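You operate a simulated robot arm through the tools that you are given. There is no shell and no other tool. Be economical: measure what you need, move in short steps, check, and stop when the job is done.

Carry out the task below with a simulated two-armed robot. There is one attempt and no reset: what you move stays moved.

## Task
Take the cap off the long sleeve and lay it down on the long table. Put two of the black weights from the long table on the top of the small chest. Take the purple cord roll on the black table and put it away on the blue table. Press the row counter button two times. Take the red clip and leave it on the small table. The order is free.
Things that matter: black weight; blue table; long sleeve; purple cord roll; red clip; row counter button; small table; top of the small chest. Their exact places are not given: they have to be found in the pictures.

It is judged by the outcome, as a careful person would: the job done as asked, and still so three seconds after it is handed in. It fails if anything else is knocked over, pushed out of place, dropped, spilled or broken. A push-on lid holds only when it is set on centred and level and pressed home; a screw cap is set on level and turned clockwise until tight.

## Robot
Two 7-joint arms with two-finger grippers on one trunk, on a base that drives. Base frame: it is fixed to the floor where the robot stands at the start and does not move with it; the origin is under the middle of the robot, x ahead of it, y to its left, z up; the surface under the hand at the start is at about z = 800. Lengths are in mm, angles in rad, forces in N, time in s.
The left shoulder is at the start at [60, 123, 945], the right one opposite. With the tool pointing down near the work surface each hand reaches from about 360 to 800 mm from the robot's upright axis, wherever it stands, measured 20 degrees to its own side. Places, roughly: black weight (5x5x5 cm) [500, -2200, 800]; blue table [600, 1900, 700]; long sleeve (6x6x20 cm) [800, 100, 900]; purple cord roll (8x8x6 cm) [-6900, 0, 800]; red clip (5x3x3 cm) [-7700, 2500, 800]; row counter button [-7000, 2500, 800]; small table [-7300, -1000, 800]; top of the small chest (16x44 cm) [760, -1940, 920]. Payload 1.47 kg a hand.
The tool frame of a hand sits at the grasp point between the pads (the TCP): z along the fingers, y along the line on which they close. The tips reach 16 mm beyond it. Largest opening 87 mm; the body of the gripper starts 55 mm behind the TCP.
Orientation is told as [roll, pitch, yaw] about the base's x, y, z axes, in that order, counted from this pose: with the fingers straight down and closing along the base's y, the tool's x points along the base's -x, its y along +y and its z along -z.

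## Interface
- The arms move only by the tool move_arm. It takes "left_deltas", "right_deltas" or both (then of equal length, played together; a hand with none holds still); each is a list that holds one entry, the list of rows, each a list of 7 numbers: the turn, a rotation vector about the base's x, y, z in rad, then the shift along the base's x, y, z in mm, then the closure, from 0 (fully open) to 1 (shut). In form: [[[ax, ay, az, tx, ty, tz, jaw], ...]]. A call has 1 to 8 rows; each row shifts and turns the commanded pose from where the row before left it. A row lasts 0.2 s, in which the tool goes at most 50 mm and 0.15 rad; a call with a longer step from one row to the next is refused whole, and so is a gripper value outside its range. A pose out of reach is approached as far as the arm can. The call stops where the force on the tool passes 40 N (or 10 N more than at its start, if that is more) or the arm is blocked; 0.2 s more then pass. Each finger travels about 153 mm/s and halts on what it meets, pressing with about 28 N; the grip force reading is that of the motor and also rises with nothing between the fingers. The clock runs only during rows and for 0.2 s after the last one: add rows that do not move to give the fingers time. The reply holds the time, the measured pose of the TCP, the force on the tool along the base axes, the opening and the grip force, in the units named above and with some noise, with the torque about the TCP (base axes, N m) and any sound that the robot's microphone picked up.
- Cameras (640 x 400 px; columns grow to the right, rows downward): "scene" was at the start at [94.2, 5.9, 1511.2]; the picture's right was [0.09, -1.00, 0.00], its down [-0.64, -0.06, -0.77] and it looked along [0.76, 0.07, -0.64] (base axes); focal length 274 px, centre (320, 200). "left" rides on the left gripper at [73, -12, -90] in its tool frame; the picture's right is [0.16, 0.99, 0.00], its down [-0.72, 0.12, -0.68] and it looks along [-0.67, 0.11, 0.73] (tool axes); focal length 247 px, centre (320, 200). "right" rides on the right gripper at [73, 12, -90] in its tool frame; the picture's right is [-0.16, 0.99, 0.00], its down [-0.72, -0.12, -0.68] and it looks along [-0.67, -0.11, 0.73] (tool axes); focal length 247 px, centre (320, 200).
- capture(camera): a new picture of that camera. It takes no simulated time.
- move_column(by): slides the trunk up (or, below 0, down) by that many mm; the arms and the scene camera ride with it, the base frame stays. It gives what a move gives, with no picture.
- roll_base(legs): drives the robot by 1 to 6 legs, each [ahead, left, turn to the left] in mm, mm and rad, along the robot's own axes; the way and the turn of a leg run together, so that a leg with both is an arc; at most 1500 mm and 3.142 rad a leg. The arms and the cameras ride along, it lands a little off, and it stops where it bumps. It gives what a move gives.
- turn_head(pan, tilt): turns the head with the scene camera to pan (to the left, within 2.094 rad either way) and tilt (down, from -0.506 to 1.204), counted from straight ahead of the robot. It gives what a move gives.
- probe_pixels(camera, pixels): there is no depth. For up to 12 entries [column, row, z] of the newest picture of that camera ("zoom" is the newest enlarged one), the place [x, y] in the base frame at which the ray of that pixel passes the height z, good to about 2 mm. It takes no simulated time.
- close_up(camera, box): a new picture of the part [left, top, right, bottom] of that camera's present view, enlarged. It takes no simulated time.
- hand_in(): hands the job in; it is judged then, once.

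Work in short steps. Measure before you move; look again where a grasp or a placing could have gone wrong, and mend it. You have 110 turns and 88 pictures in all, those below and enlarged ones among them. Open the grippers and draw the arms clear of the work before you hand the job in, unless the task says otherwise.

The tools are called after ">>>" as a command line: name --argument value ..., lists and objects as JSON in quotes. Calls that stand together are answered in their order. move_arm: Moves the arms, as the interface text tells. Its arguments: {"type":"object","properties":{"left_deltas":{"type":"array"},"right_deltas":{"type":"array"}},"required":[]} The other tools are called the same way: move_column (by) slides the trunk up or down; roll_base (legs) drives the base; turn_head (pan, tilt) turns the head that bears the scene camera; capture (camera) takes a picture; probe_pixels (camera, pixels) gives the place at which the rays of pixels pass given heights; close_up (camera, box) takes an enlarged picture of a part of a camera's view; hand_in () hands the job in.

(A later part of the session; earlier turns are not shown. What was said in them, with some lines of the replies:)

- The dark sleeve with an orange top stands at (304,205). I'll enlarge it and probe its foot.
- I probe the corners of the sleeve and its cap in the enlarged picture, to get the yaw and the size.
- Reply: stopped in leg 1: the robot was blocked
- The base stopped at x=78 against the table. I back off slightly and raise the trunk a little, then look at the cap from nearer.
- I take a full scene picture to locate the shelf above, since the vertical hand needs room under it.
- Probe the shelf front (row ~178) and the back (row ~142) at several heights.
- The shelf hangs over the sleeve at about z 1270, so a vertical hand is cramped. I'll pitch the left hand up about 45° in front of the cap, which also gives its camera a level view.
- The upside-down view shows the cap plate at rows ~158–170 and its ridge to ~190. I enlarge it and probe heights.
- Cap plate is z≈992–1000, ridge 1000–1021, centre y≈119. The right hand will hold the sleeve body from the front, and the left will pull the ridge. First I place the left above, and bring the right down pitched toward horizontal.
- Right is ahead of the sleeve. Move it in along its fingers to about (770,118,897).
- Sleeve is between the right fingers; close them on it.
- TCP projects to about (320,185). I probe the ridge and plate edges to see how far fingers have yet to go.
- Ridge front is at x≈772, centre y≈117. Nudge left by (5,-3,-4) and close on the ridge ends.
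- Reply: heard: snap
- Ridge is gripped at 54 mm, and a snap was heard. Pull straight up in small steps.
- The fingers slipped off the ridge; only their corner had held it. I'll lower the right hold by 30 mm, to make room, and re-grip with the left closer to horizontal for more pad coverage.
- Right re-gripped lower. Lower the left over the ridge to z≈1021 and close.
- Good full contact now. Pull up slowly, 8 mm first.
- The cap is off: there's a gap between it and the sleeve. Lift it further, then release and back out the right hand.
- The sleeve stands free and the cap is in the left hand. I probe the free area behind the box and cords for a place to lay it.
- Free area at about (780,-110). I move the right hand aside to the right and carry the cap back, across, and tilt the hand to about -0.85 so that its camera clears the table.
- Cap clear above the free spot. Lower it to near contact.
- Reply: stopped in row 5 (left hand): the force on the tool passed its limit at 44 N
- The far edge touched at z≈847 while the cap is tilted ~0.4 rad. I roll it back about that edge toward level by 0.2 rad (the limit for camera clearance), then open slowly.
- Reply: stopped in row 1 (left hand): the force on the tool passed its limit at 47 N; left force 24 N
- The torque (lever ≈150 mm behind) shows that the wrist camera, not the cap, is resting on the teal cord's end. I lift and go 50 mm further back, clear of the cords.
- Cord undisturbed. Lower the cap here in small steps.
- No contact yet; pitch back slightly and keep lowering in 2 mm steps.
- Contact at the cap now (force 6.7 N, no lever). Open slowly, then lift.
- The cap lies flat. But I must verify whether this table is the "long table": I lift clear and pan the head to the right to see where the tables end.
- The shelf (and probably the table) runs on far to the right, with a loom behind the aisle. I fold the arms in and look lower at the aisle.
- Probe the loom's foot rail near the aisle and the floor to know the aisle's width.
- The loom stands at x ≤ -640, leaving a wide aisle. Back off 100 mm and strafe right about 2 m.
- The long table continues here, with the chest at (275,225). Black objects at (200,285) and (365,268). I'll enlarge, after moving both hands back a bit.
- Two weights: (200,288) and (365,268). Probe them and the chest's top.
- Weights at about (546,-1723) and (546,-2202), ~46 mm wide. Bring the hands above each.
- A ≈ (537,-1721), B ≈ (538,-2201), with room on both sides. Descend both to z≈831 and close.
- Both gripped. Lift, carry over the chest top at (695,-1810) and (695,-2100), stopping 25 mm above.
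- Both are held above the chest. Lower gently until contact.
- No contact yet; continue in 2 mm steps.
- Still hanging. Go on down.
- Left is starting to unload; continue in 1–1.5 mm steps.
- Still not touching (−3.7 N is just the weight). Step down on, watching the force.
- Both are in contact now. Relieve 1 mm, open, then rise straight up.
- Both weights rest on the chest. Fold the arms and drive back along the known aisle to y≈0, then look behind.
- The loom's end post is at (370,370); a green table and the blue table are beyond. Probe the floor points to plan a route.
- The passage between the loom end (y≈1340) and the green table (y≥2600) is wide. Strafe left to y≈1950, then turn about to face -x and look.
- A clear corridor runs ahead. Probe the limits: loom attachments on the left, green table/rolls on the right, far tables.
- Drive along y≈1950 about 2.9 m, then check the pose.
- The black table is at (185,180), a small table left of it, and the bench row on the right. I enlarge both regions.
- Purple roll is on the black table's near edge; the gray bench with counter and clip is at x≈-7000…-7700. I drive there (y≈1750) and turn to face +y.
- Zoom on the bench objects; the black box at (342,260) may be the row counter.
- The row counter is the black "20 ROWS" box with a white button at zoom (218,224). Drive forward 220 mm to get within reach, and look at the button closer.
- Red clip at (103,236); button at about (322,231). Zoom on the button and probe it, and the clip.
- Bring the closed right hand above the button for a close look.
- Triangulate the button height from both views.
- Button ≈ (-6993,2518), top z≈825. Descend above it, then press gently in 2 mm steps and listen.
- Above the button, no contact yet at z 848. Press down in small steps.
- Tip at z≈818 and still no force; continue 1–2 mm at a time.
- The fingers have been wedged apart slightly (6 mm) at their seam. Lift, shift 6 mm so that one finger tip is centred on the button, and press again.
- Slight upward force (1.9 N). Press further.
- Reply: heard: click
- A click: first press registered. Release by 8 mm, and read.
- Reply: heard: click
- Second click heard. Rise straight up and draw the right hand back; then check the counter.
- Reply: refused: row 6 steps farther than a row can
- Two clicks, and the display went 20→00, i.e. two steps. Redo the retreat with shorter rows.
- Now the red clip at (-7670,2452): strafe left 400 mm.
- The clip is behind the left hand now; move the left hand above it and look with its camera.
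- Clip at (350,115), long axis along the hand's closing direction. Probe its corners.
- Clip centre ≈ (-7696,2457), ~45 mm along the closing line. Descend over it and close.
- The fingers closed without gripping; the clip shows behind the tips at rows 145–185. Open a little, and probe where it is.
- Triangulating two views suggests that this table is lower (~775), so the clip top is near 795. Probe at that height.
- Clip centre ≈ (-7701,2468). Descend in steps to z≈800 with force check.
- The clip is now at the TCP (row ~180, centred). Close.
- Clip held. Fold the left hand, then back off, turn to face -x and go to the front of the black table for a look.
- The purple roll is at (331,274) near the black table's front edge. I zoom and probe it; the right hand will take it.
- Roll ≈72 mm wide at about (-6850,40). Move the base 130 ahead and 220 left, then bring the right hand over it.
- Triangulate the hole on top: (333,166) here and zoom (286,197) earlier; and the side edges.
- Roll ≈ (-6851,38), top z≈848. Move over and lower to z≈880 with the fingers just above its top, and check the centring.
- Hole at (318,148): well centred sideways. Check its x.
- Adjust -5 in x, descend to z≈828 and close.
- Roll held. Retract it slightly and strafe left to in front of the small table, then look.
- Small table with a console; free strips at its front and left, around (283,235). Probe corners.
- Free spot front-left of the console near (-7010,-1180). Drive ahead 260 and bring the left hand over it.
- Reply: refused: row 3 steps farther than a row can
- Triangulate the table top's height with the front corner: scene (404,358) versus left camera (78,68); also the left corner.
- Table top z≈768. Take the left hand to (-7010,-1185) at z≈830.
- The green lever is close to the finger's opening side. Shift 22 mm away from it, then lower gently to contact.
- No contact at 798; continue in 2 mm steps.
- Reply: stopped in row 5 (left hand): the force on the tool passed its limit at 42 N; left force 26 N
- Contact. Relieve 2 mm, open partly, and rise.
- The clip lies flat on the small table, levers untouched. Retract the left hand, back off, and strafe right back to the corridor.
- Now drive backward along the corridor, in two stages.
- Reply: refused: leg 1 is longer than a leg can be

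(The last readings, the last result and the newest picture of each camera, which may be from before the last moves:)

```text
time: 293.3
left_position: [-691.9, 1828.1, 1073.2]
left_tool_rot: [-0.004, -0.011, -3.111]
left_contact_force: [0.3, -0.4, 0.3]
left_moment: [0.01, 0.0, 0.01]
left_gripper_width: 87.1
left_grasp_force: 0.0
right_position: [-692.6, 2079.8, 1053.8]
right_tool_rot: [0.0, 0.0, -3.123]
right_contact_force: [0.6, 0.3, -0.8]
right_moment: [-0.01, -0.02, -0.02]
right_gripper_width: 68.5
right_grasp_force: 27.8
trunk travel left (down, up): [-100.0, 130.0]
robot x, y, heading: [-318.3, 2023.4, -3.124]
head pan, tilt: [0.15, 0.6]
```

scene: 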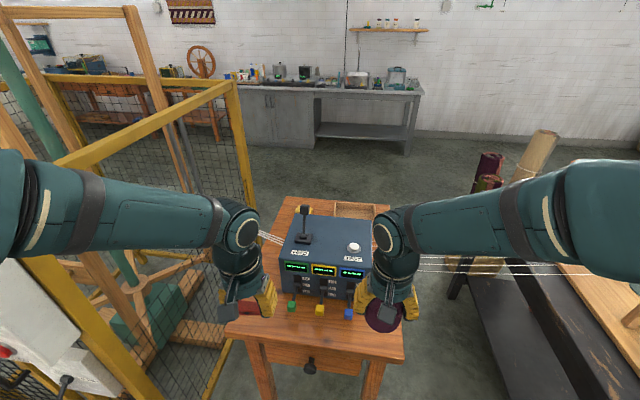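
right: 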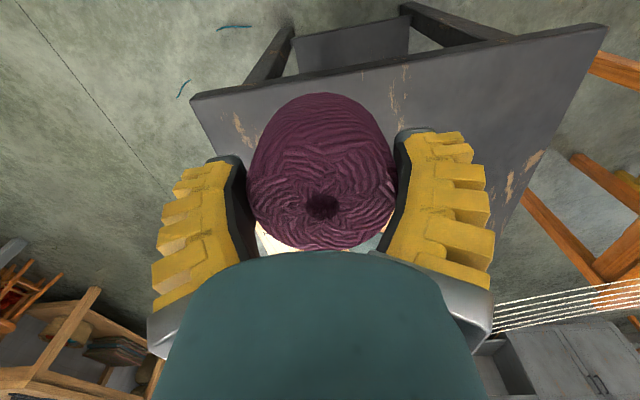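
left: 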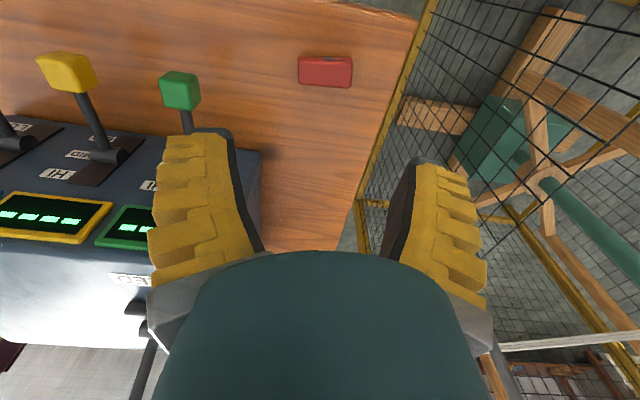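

Turn left (facing past the loom side, 750 mm away) to face the blue table, and look.

>>> roll_base --legs '[[50, 0, 0], [0, 0, 1.56], [0, 0, 1.56]]'

>>> turn_head --pan 0 --tilt 0.6

>>> capture --camera "scene"

```text
time: 301.9
left_position: [1.9, 2216.0, 1074.6]
left_tool_rot: [-0.006, -0.01, 0.022]
left_contact_force: [-0.5, -0.2, -0.1]
left_moment: [-0.02, -0.01, 0.01]
left_gripper_width: 87.1
left_grasp_force: 0.1
right_position: [-0.3, 1964.4, 1055.4]
right_tool_rot: [0.002, 0.0, 0.014]
right_contact_force: [-0.3, -0.3, -0.6]
right_moment: [0.03, 0.04, 0.01]
right_gripper_width: 68.7
right_grasp_force: 27.9
trunk travel left (down, up): [-100.0, 130.0]
robot x, y, heading: [-371.8, 2024.2, 0.015]
head pan, tilt: [0.15, 0.6]
```

```text
time: 302.6
left_position: [1.4, 2215.8, 1074.0]
left_tool_rot: [-0.005, -0.009, 0.022]
left_contact_force: [0.2, 0.2, -0.3]
left_moment: [0.01, 0.02, 0.0]
left_gripper_width: 87.0
left_grasp_force: 0.0
right_position: [0.3, 1964.7, 1053.6]
right_tool_rot: [0.0, 0.0, 0.011]
right_contact_force: [0.5, 0.3, -0.6]
right_moment: [-0.01, -0.01, -0.01]
right_gripper_width: 68.7
right_grasp_force: 27.7
trunk travel left (down, up): [-100.0, 130.0]
robot x, y, heading: [-373.5, 2023.9, 0.014]
head pan, tilt: [0.0, 0.6]
```

```text
15 pictures are left
```

scene: 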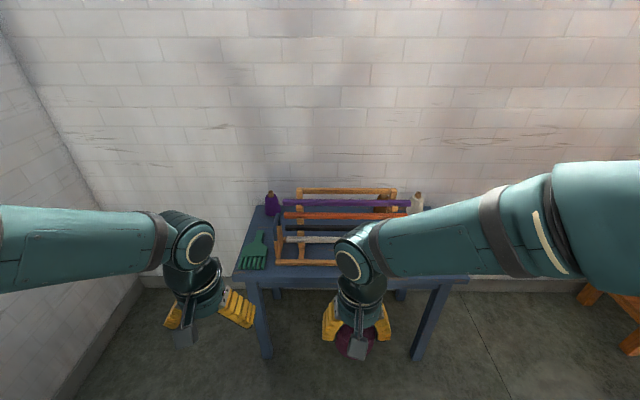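

Drive 330 mm ahead and look at the table's free areas.

>>> roll_base --legs '[[330, 0, 0]]'

>>> turn_head --pan -0.2 --tilt 0.75

>>> capture --camera "scene"

```text
time: 304.8
left_position: [330.8, 2221.3, 1074.4]
left_tool_rot: [-0.004, -0.008, 0.026]
left_contact_force: [0.4, -0.1, -0.3]
left_moment: [-0.03, 0.03, 0.0]
left_gripper_width: 87.0
left_grasp_force: 0.1
right_position: [330.0, 1970.5, 1053.7]
right_tool_rot: [-0.002, 0.002, 0.017]
right_contact_force: [0.5, 0.6, -0.2]
right_moment: [0.0, 0.01, 0.0]
right_gripper_width: 68.8
right_grasp_force: 27.9
trunk travel left (down, up): [-100.0, 130.0]
robot x, y, heading: [-41.2, 2028.4, 0.013]
head pan, tilt: [0.0, 0.6]
```

```text
time: 305.5
left_position: [329.3, 2221.6, 1075.3]
left_tool_rot: [-0.004, -0.011, 0.026]
left_contact_force: [0.5, 0.1, -0.1]
left_moment: [0.01, 0.0, 0.0]
left_gripper_width: 86.8
left_grasp_force: 0.0
right_position: [329.1, 1971.0, 1055.4]
right_tool_rot: [0.0, 0.0, 0.017]
right_contact_force: [-0.2, 0.4, -0.7]
right_moment: [0.01, 0.0, 0.01]
right_gripper_width: 68.8
right_grasp_force: 27.7
trunk travel left (down, up): [-100.0, 130.0]
robot x, y, heading: [-42.1, 2024.1, 0.017]
head pan, tilt: [-0.201, 0.75]
```

```text
14 pictures are left
```

scene: 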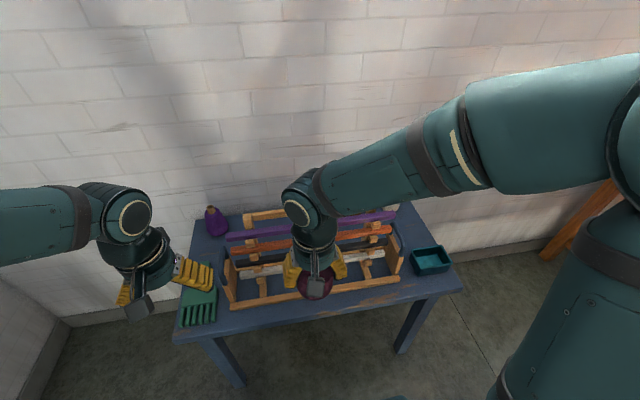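

There's a teal tray at (432,260). Zoom in on the right side of the table.

>>> close_up --camera "scene" --box '[310, 190, 480, 320]'

>>> probe_pixels --camera "scene" --pixels '[[175, 338, 700], [462, 287, 700], [410, 203, 700], [416, 273, 700], [450, 265, 700], [440, 247, 720], [412, 250, 720], [402, 270, 700], [400, 215, 700], [375, 298, 700], [238, 388, 0], [400, 350, 0]]'

```text
3.08 times, centred on (395, 255) of scene
```

zoom: 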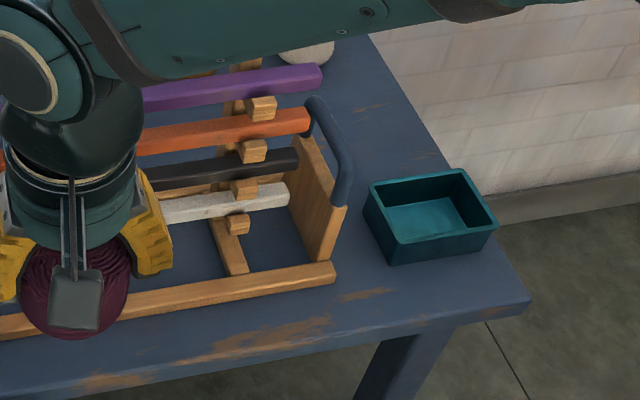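

```text
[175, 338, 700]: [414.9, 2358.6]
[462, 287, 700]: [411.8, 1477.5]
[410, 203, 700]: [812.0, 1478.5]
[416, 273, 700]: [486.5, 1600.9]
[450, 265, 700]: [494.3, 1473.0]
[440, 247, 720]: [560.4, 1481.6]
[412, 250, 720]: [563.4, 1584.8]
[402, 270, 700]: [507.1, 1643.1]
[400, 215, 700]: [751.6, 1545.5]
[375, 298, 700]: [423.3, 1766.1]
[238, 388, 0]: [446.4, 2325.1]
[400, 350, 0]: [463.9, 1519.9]
```

Free patch on the right rear of the table, around (670,1535), behind the tray. Strafe right 340, go ahead 40, and lower the trunk 60 for reach.

>>> roll_base --legs '[[0, -340, -0.015], [35, 0, 0]]'

>>> move_column --by -60

>>> turn_head --pan 0.05 --tilt 0.8

>>> capture --camera "scene"

```text
time: 309.4
left_position: [371.0, 1880.6, 1073.5]
left_tool_rot: [-0.006, -0.008, 0.009]
left_contact_force: [0.9, -0.1, -0.7]
left_moment: [0.02, 0.03, -0.02]
left_gripper_width: 87.2
left_grasp_force: 0.1
right_position: [365.3, 1629.5, 1054.0]
right_tool_rot: [-0.001, 0.001, -0.001]
right_contact_force: [0.0, 0.2, -1.7]
right_moment: [0.06, 0.03, -0.02]
right_gripper_width: 68.6
right_grasp_force: 28.1
trunk travel left (down, up): [-100.0, 130.0]
robot x, y, heading: [-8.4, 1693.5, -0.004]
head pan, tilt: [-0.201, 0.75]
```

```text
time: 310.4
left_position: [370.4, 1880.6, 1013.8]
left_tool_rot: [-0.004, -0.008, 0.009]
left_contact_force: [-0.1, 1.2, 0.1]
left_moment: [0.01, 0.01, -0.01]
left_gripper_width: 86.9
left_grasp_force: 0.2
right_position: [362.9, 1629.2, 993.8]
right_tool_rot: [0.001, 0.0, -0.001]
right_contact_force: [0.9, 1.1, -0.2]
right_moment: [0.01, 0.02, -0.07]
right_gripper_width: 68.3
right_grasp_force: 27.9
trunk travel left (down, up): [-40.0, 190.0]
robot x, y, heading: [-4.6, 1694.9, -0.001]
head pan, tilt: [-0.201, 0.75]
```

```text
time: 311.2
left_position: [370.6, 1882.2, 1014.3]
left_tool_rot: [-0.007, -0.01, 0.01]
left_contact_force: [0.1, 0.8, -0.4]
left_moment: [-0.02, -0.04, -0.01]
left_gripper_width: 87.1
left_grasp_force: 0.0
right_position: [364.4, 1628.9, 993.8]
right_tool_rot: [0.0, 0.0, 0.001]
right_contact_force: [-0.5, 1.1, -0.5]
right_moment: [0.01, 0.03, 0.0]
right_gripper_width: 68.6
right_grasp_force: 28.1
trunk travel left (down, up): [-40.0, 190.0]
robot x, y, heading: [-4.2, 1694.2, -0.002]
head pan, tilt: [0.051, 0.799]
```

```text
12 pictures are left
```

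scene: 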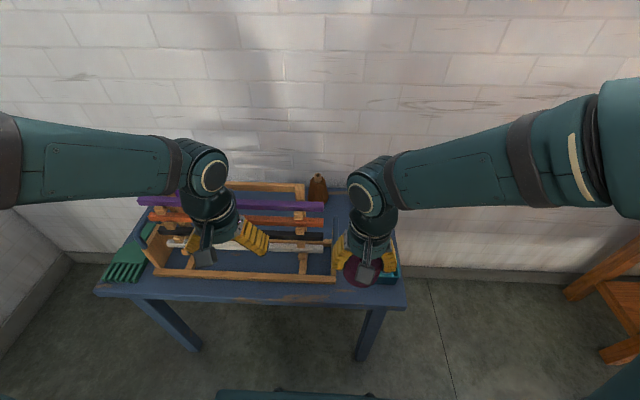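

Move the right hand over (665,1535) at z≈900 and look down with its camera.

>>> move_arm --right_deltas '[[[0, 0, 0, 43, -13.5, -5, 0.6], [0, 0, 0, 43, -13.5, -5, 0.6], [0, 0, 0, 43, -13.5, -5, 0.6], [0, 0, 0, 43, -13.5, -5, 0.6], [0, 0, 0, 43, -13.5, -15, 0.6], [0, 0, 0, 43, -13.5, -15, 0.6], [0, 0, 0, 43, -13.5, -15, 0.6], [0, 0, 0, 0, 0, -25, 0.6]]]'

>>> capture --camera "right"

```text
time: 313.0
left_position: [370.4, 1881.0, 1012.8]
left_tool_rot: [-0.008, -0.009, 0.009]
left_contact_force: [-1.1, -0.5, 0.2]
left_moment: [0.01, 0.0, 0.0]
left_gripper_width: 87.0
left_grasp_force: 0.0
right_position: [665.1, 1536.5, 905.6]
right_tool_rot: [-0.001, 0.0, -0.001]
right_contact_force: [-0.1, 0.6, -0.3]
right_moment: [0.02, 0.03, -0.02]
right_gripper_width: 68.8
right_grasp_force: 28.5
trunk travel left (down, up): [-40.0, 190.0]
robot x, y, heading: [-6.6, 1691.3, -0.0]
head pan, tilt: [0.051, 0.799]
```

```text
11 pictures are left
```

right: 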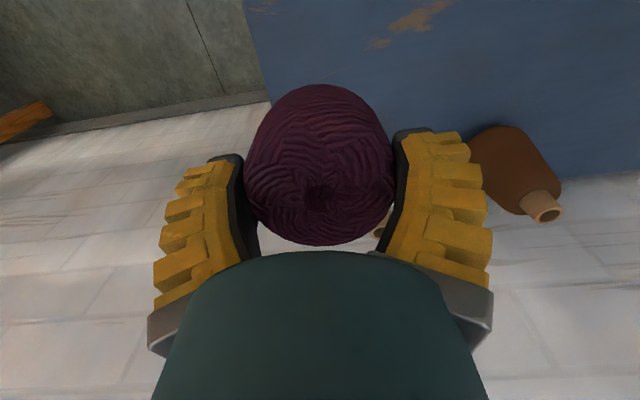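

The spot below (row ≈64, column 320) is free table, edge ≈62 mm to the right, bottle well to the left. Lower to z≈745, then gently.

>>> move_arm --right_deltas '[[[0, 0, 0, 0, 6, -40, 0.6], [0, 0, 0, 0, 0, -40, 0.6], [0, 0, 0, 0, 0, -40, 0.6], [0, 0, 0, 0, 0, -35, 0.6], [0, 0, 0, 0, 0, -5, 0.6], [0, 0, 0, 0, 0, 0, 0.6]]]'

>>> move_arm --right_deltas '[[[0, 0, 0, 0, 0, -3, 0.6], [0, 0, 0, 0, 0, -2, 0.6], [0, 0, 0, 0, 0, -2, 0.6], [0, 0, 0, 0, 0, -2, 0.6], [0, 0, 0, 0, 0, 0, 0.6]]]'

```text
time: 314.4
left_position: [368.4, 1880.9, 1014.1]
left_tool_rot: [-0.004, -0.009, 0.008]
left_contact_force: [-0.1, 0.0, -0.1]
left_moment: [0.01, -0.02, 0.05]
left_gripper_width: 86.9
left_grasp_force: 0.0
right_position: [668.3, 1540.8, 746.9]
right_tool_rot: [0.0, -0.005, -0.002]
right_contact_force: [5.9, -3.0, 16.1]
right_moment: [-0.03, 0.27, 0.05]
right_gripper_width: 69.2
right_grasp_force: 27.7
trunk travel left (down, up): [-40.0, 190.0]
robot x, y, heading: [-5.2, 1693.4, 0.001]
head pan, tilt: [0.051, 0.799]
```

```text
time: 315.6
left_position: [369.2, 1881.1, 1014.7]
left_tool_rot: [-0.006, -0.011, 0.008]
left_contact_force: [-0.3, 0.9, -0.5]
left_moment: [-0.04, 0.01, 0.01]
left_gripper_width: 87.2
left_grasp_force: 0.1
right_position: [667.6, 1541.4, 738.2]
right_tool_rot: [0.0, -0.009, -0.002]
right_contact_force: [11.8, -0.3, 35.7]
right_moment: [-0.01, -0.13, -0.04]
right_gripper_width: 71.7
right_grasp_force: 28.0
trunk travel left (down, up): [-40.0, 190.0]
robot x, y, heading: [-6.2, 1693.5, 0.001]
head pan, tilt: [0.051, 0.799]
```

It's resting on the table (contact from z≈748). Relieve 3 mm, open, rise.

>>> move_arm --right_deltas '[[[0, 0, 0, 0, 0, 3, 0.6], [0, 0, 0, 0, 0, 0, 0.3], [0, 0, 0, 0, 0, 0, 0.1], [0, 0, 0, 0, 0, 0, 0], [0, 0, 0, 0, 0, 0, 0], [0, 0, 0, 0, 0, 30, 0], [0, 0, 0, 0, 0, 45, 0], [0, 0, 0, 0, 0, 45, 0]]]'

>>> capture --camera "right"

```text
time: 317.4
left_position: [368.1, 1880.6, 1013.5]
left_tool_rot: [-0.004, -0.01, 0.009]
left_contact_force: [-0.9, -0.1, 0.3]
left_moment: [-0.01, 0.0, -0.02]
left_gripper_width: 87.3
left_grasp_force: 0.1
right_position: [664.4, 1540.5, 859.6]
right_tool_rot: [0.0, 0.002, 0.0]
right_contact_force: [0.3, -0.3, 0.4]
right_moment: [-0.02, -0.03, -0.01]
right_gripper_width: 87.0
right_grasp_force: 0.1
trunk travel left (down, up): [-40.0, 190.0]
robot x, y, heading: [-4.2, 1693.5, -0.007]
head pan, tilt: [0.051, 0.799]
```

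```text
10 pictures are left
```

right: 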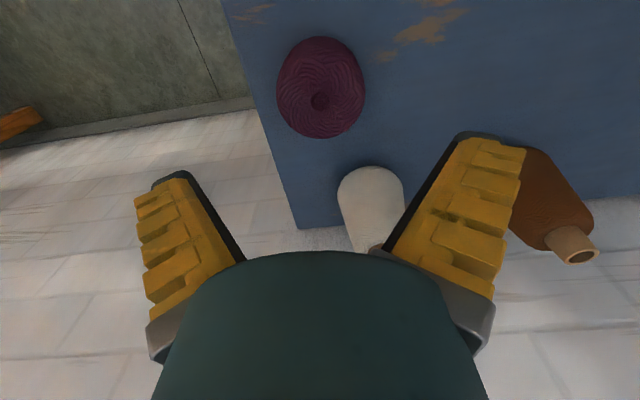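

The roll stands on the blue table, beside the still-upright bottles. Rise further, then draw back, and check the whole table.

>>> move_arm --right_deltas '[[[0, 0, 0, 0, 0, 45, 0], [0, 0, 0, 0, 0, 45, 0], [0, 0, 0, -20, 0, 40, 0], [0, 0, 0, -48, 0, 10, 0], [0, 0, 0, -48, 0, 0, 0], [0, 0, 0, -48, 0, 0, 0], [0, 0, 0, -48, 0, 0, 0], [0, 0, 0, -48, 0, 0, 0]]]'

>>> roll_base --legs '[[-200, 0, 0]]'

>>> turn_head --pan -0.1 --tilt 0.65

>>> capture --camera "scene"

```text
time: 319.2
left_position: [368.4, 1880.0, 1014.2]
left_tool_rot: [-0.005, -0.008, 0.008]
left_contact_force: [-0.5, -0.8, 0.9]
left_moment: [0.0, -0.01, 0.0]
left_gripper_width: 87.0
left_grasp_force: 0.0
right_position: [405.0, 1541.5, 999.4]
right_tool_rot: [0.001, 0.0, 0.0]
right_contact_force: [0.0, -0.6, -0.1]
right_moment: [-0.02, 0.03, -0.01]
right_gripper_width: 87.1
right_grasp_force: 0.0
trunk travel left (down, up): [-40.0, 190.0]
robot x, y, heading: [-4.8, 1690.9, -0.002]
head pan, tilt: [0.051, 0.799]
```

```text
time: 320.8
left_position: [170.0, 1881.6, 1014.0]
left_tool_rot: [-0.005, -0.01, 0.007]
left_contact_force: [-0.3, 1.0, 0.5]
left_moment: [0.01, -0.02, 0.01]
left_gripper_width: 87.0
left_grasp_force: 0.1
right_position: [205.8, 1542.1, 999.9]
right_tool_rot: [0.001, -0.001, 0.0]
right_contact_force: [-0.1, 0.5, 0.0]
right_moment: [0.0, -0.02, -0.01]
right_gripper_width: 86.9
right_grasp_force: 0.0
trunk travel left (down, up): [-40.0, 190.0]
robot x, y, heading: [-204.2, 1695.5, -0.004]
head pan, tilt: [0.051, 0.799]
```

```text
time: 321.5
left_position: [171.6, 1881.3, 1014.3]
left_tool_rot: [-0.005, -0.007, 0.008]
left_contact_force: [0.0, -0.7, 0.7]
left_moment: [0.01, 0.0, 0.0]
left_gripper_width: 87.2
left_grasp_force: 0.2
right_position: [206.8, 1541.5, 998.5]
right_tool_rot: [0.001, 0.0, 0.001]
right_contact_force: [-0.6, -1.0, 0.0]
right_moment: [-0.02, 0.0, 0.02]
right_gripper_width: 87.1
right_grasp_force: 0.1
trunk travel left (down, up): [-40.0, 190.0]
robot x, y, heading: [-205.5, 1694.5, -0.006]
head pan, tilt: [-0.099, 0.649]
```

```text
9 pictures are left
```

scene: 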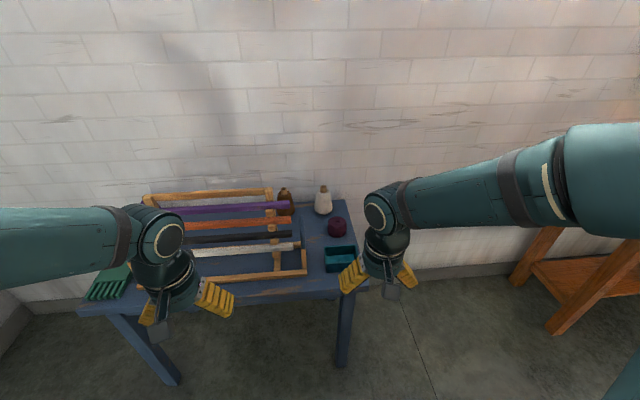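

The roll stands well and nothing else moved. A last look over at the sleeve and cap.

>>> turn_head --pan -1.0 --tilt 0.35

>>> capture --camera "scene"

```text
time: 322.7
left_position: [171.6, 1880.2, 1014.7]
left_tool_rot: [-0.003, -0.01, 0.01]
left_contact_force: [-0.4, 0.3, -0.1]
left_moment: [0.02, 0.01, 0.0]
left_gripper_width: 87.1
left_grasp_force: 0.0
right_position: [207.7, 1541.4, 999.2]
right_tool_rot: [0.0, 0.0, 0.001]
right_contact_force: [0.4, 0.5, 0.0]
right_moment: [-0.02, 0.02, -0.02]
right_gripper_width: 87.0
right_grasp_force: 0.1
trunk travel left (down, up): [-40.0, 190.0]
robot x, y, heading: [-200.8, 1692.2, 0.003]
head pan, tilt: [-1.0, 0.351]
```

```text
8 pictures are left
```

scene: 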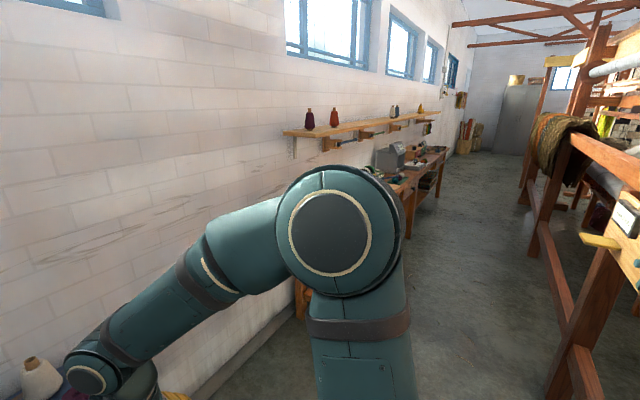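

The arm hides the near end of the long table, but the sleeve was standing and the cap lying flat when I left them. Both grippers are open and clear, so I hand in.

>>> hand_in

```text
The job is handed in.
```

I did all five parts and handed the job in:
- **Cap:** it lies flat on the long table.
- **Weights:** two black weights stand on the chest top.
- **Row counter:** I pressed its button twice. It clicked both times and the display went from 20 to 00.
- **Red clip:** it's on the small table.
- **Purple cord roll:** it's on the blue table.

On my last look the arm hid the sleeve and the cap, so I couldn't re-check them. When I left them, the sleeve was standing and the cap lay flat.
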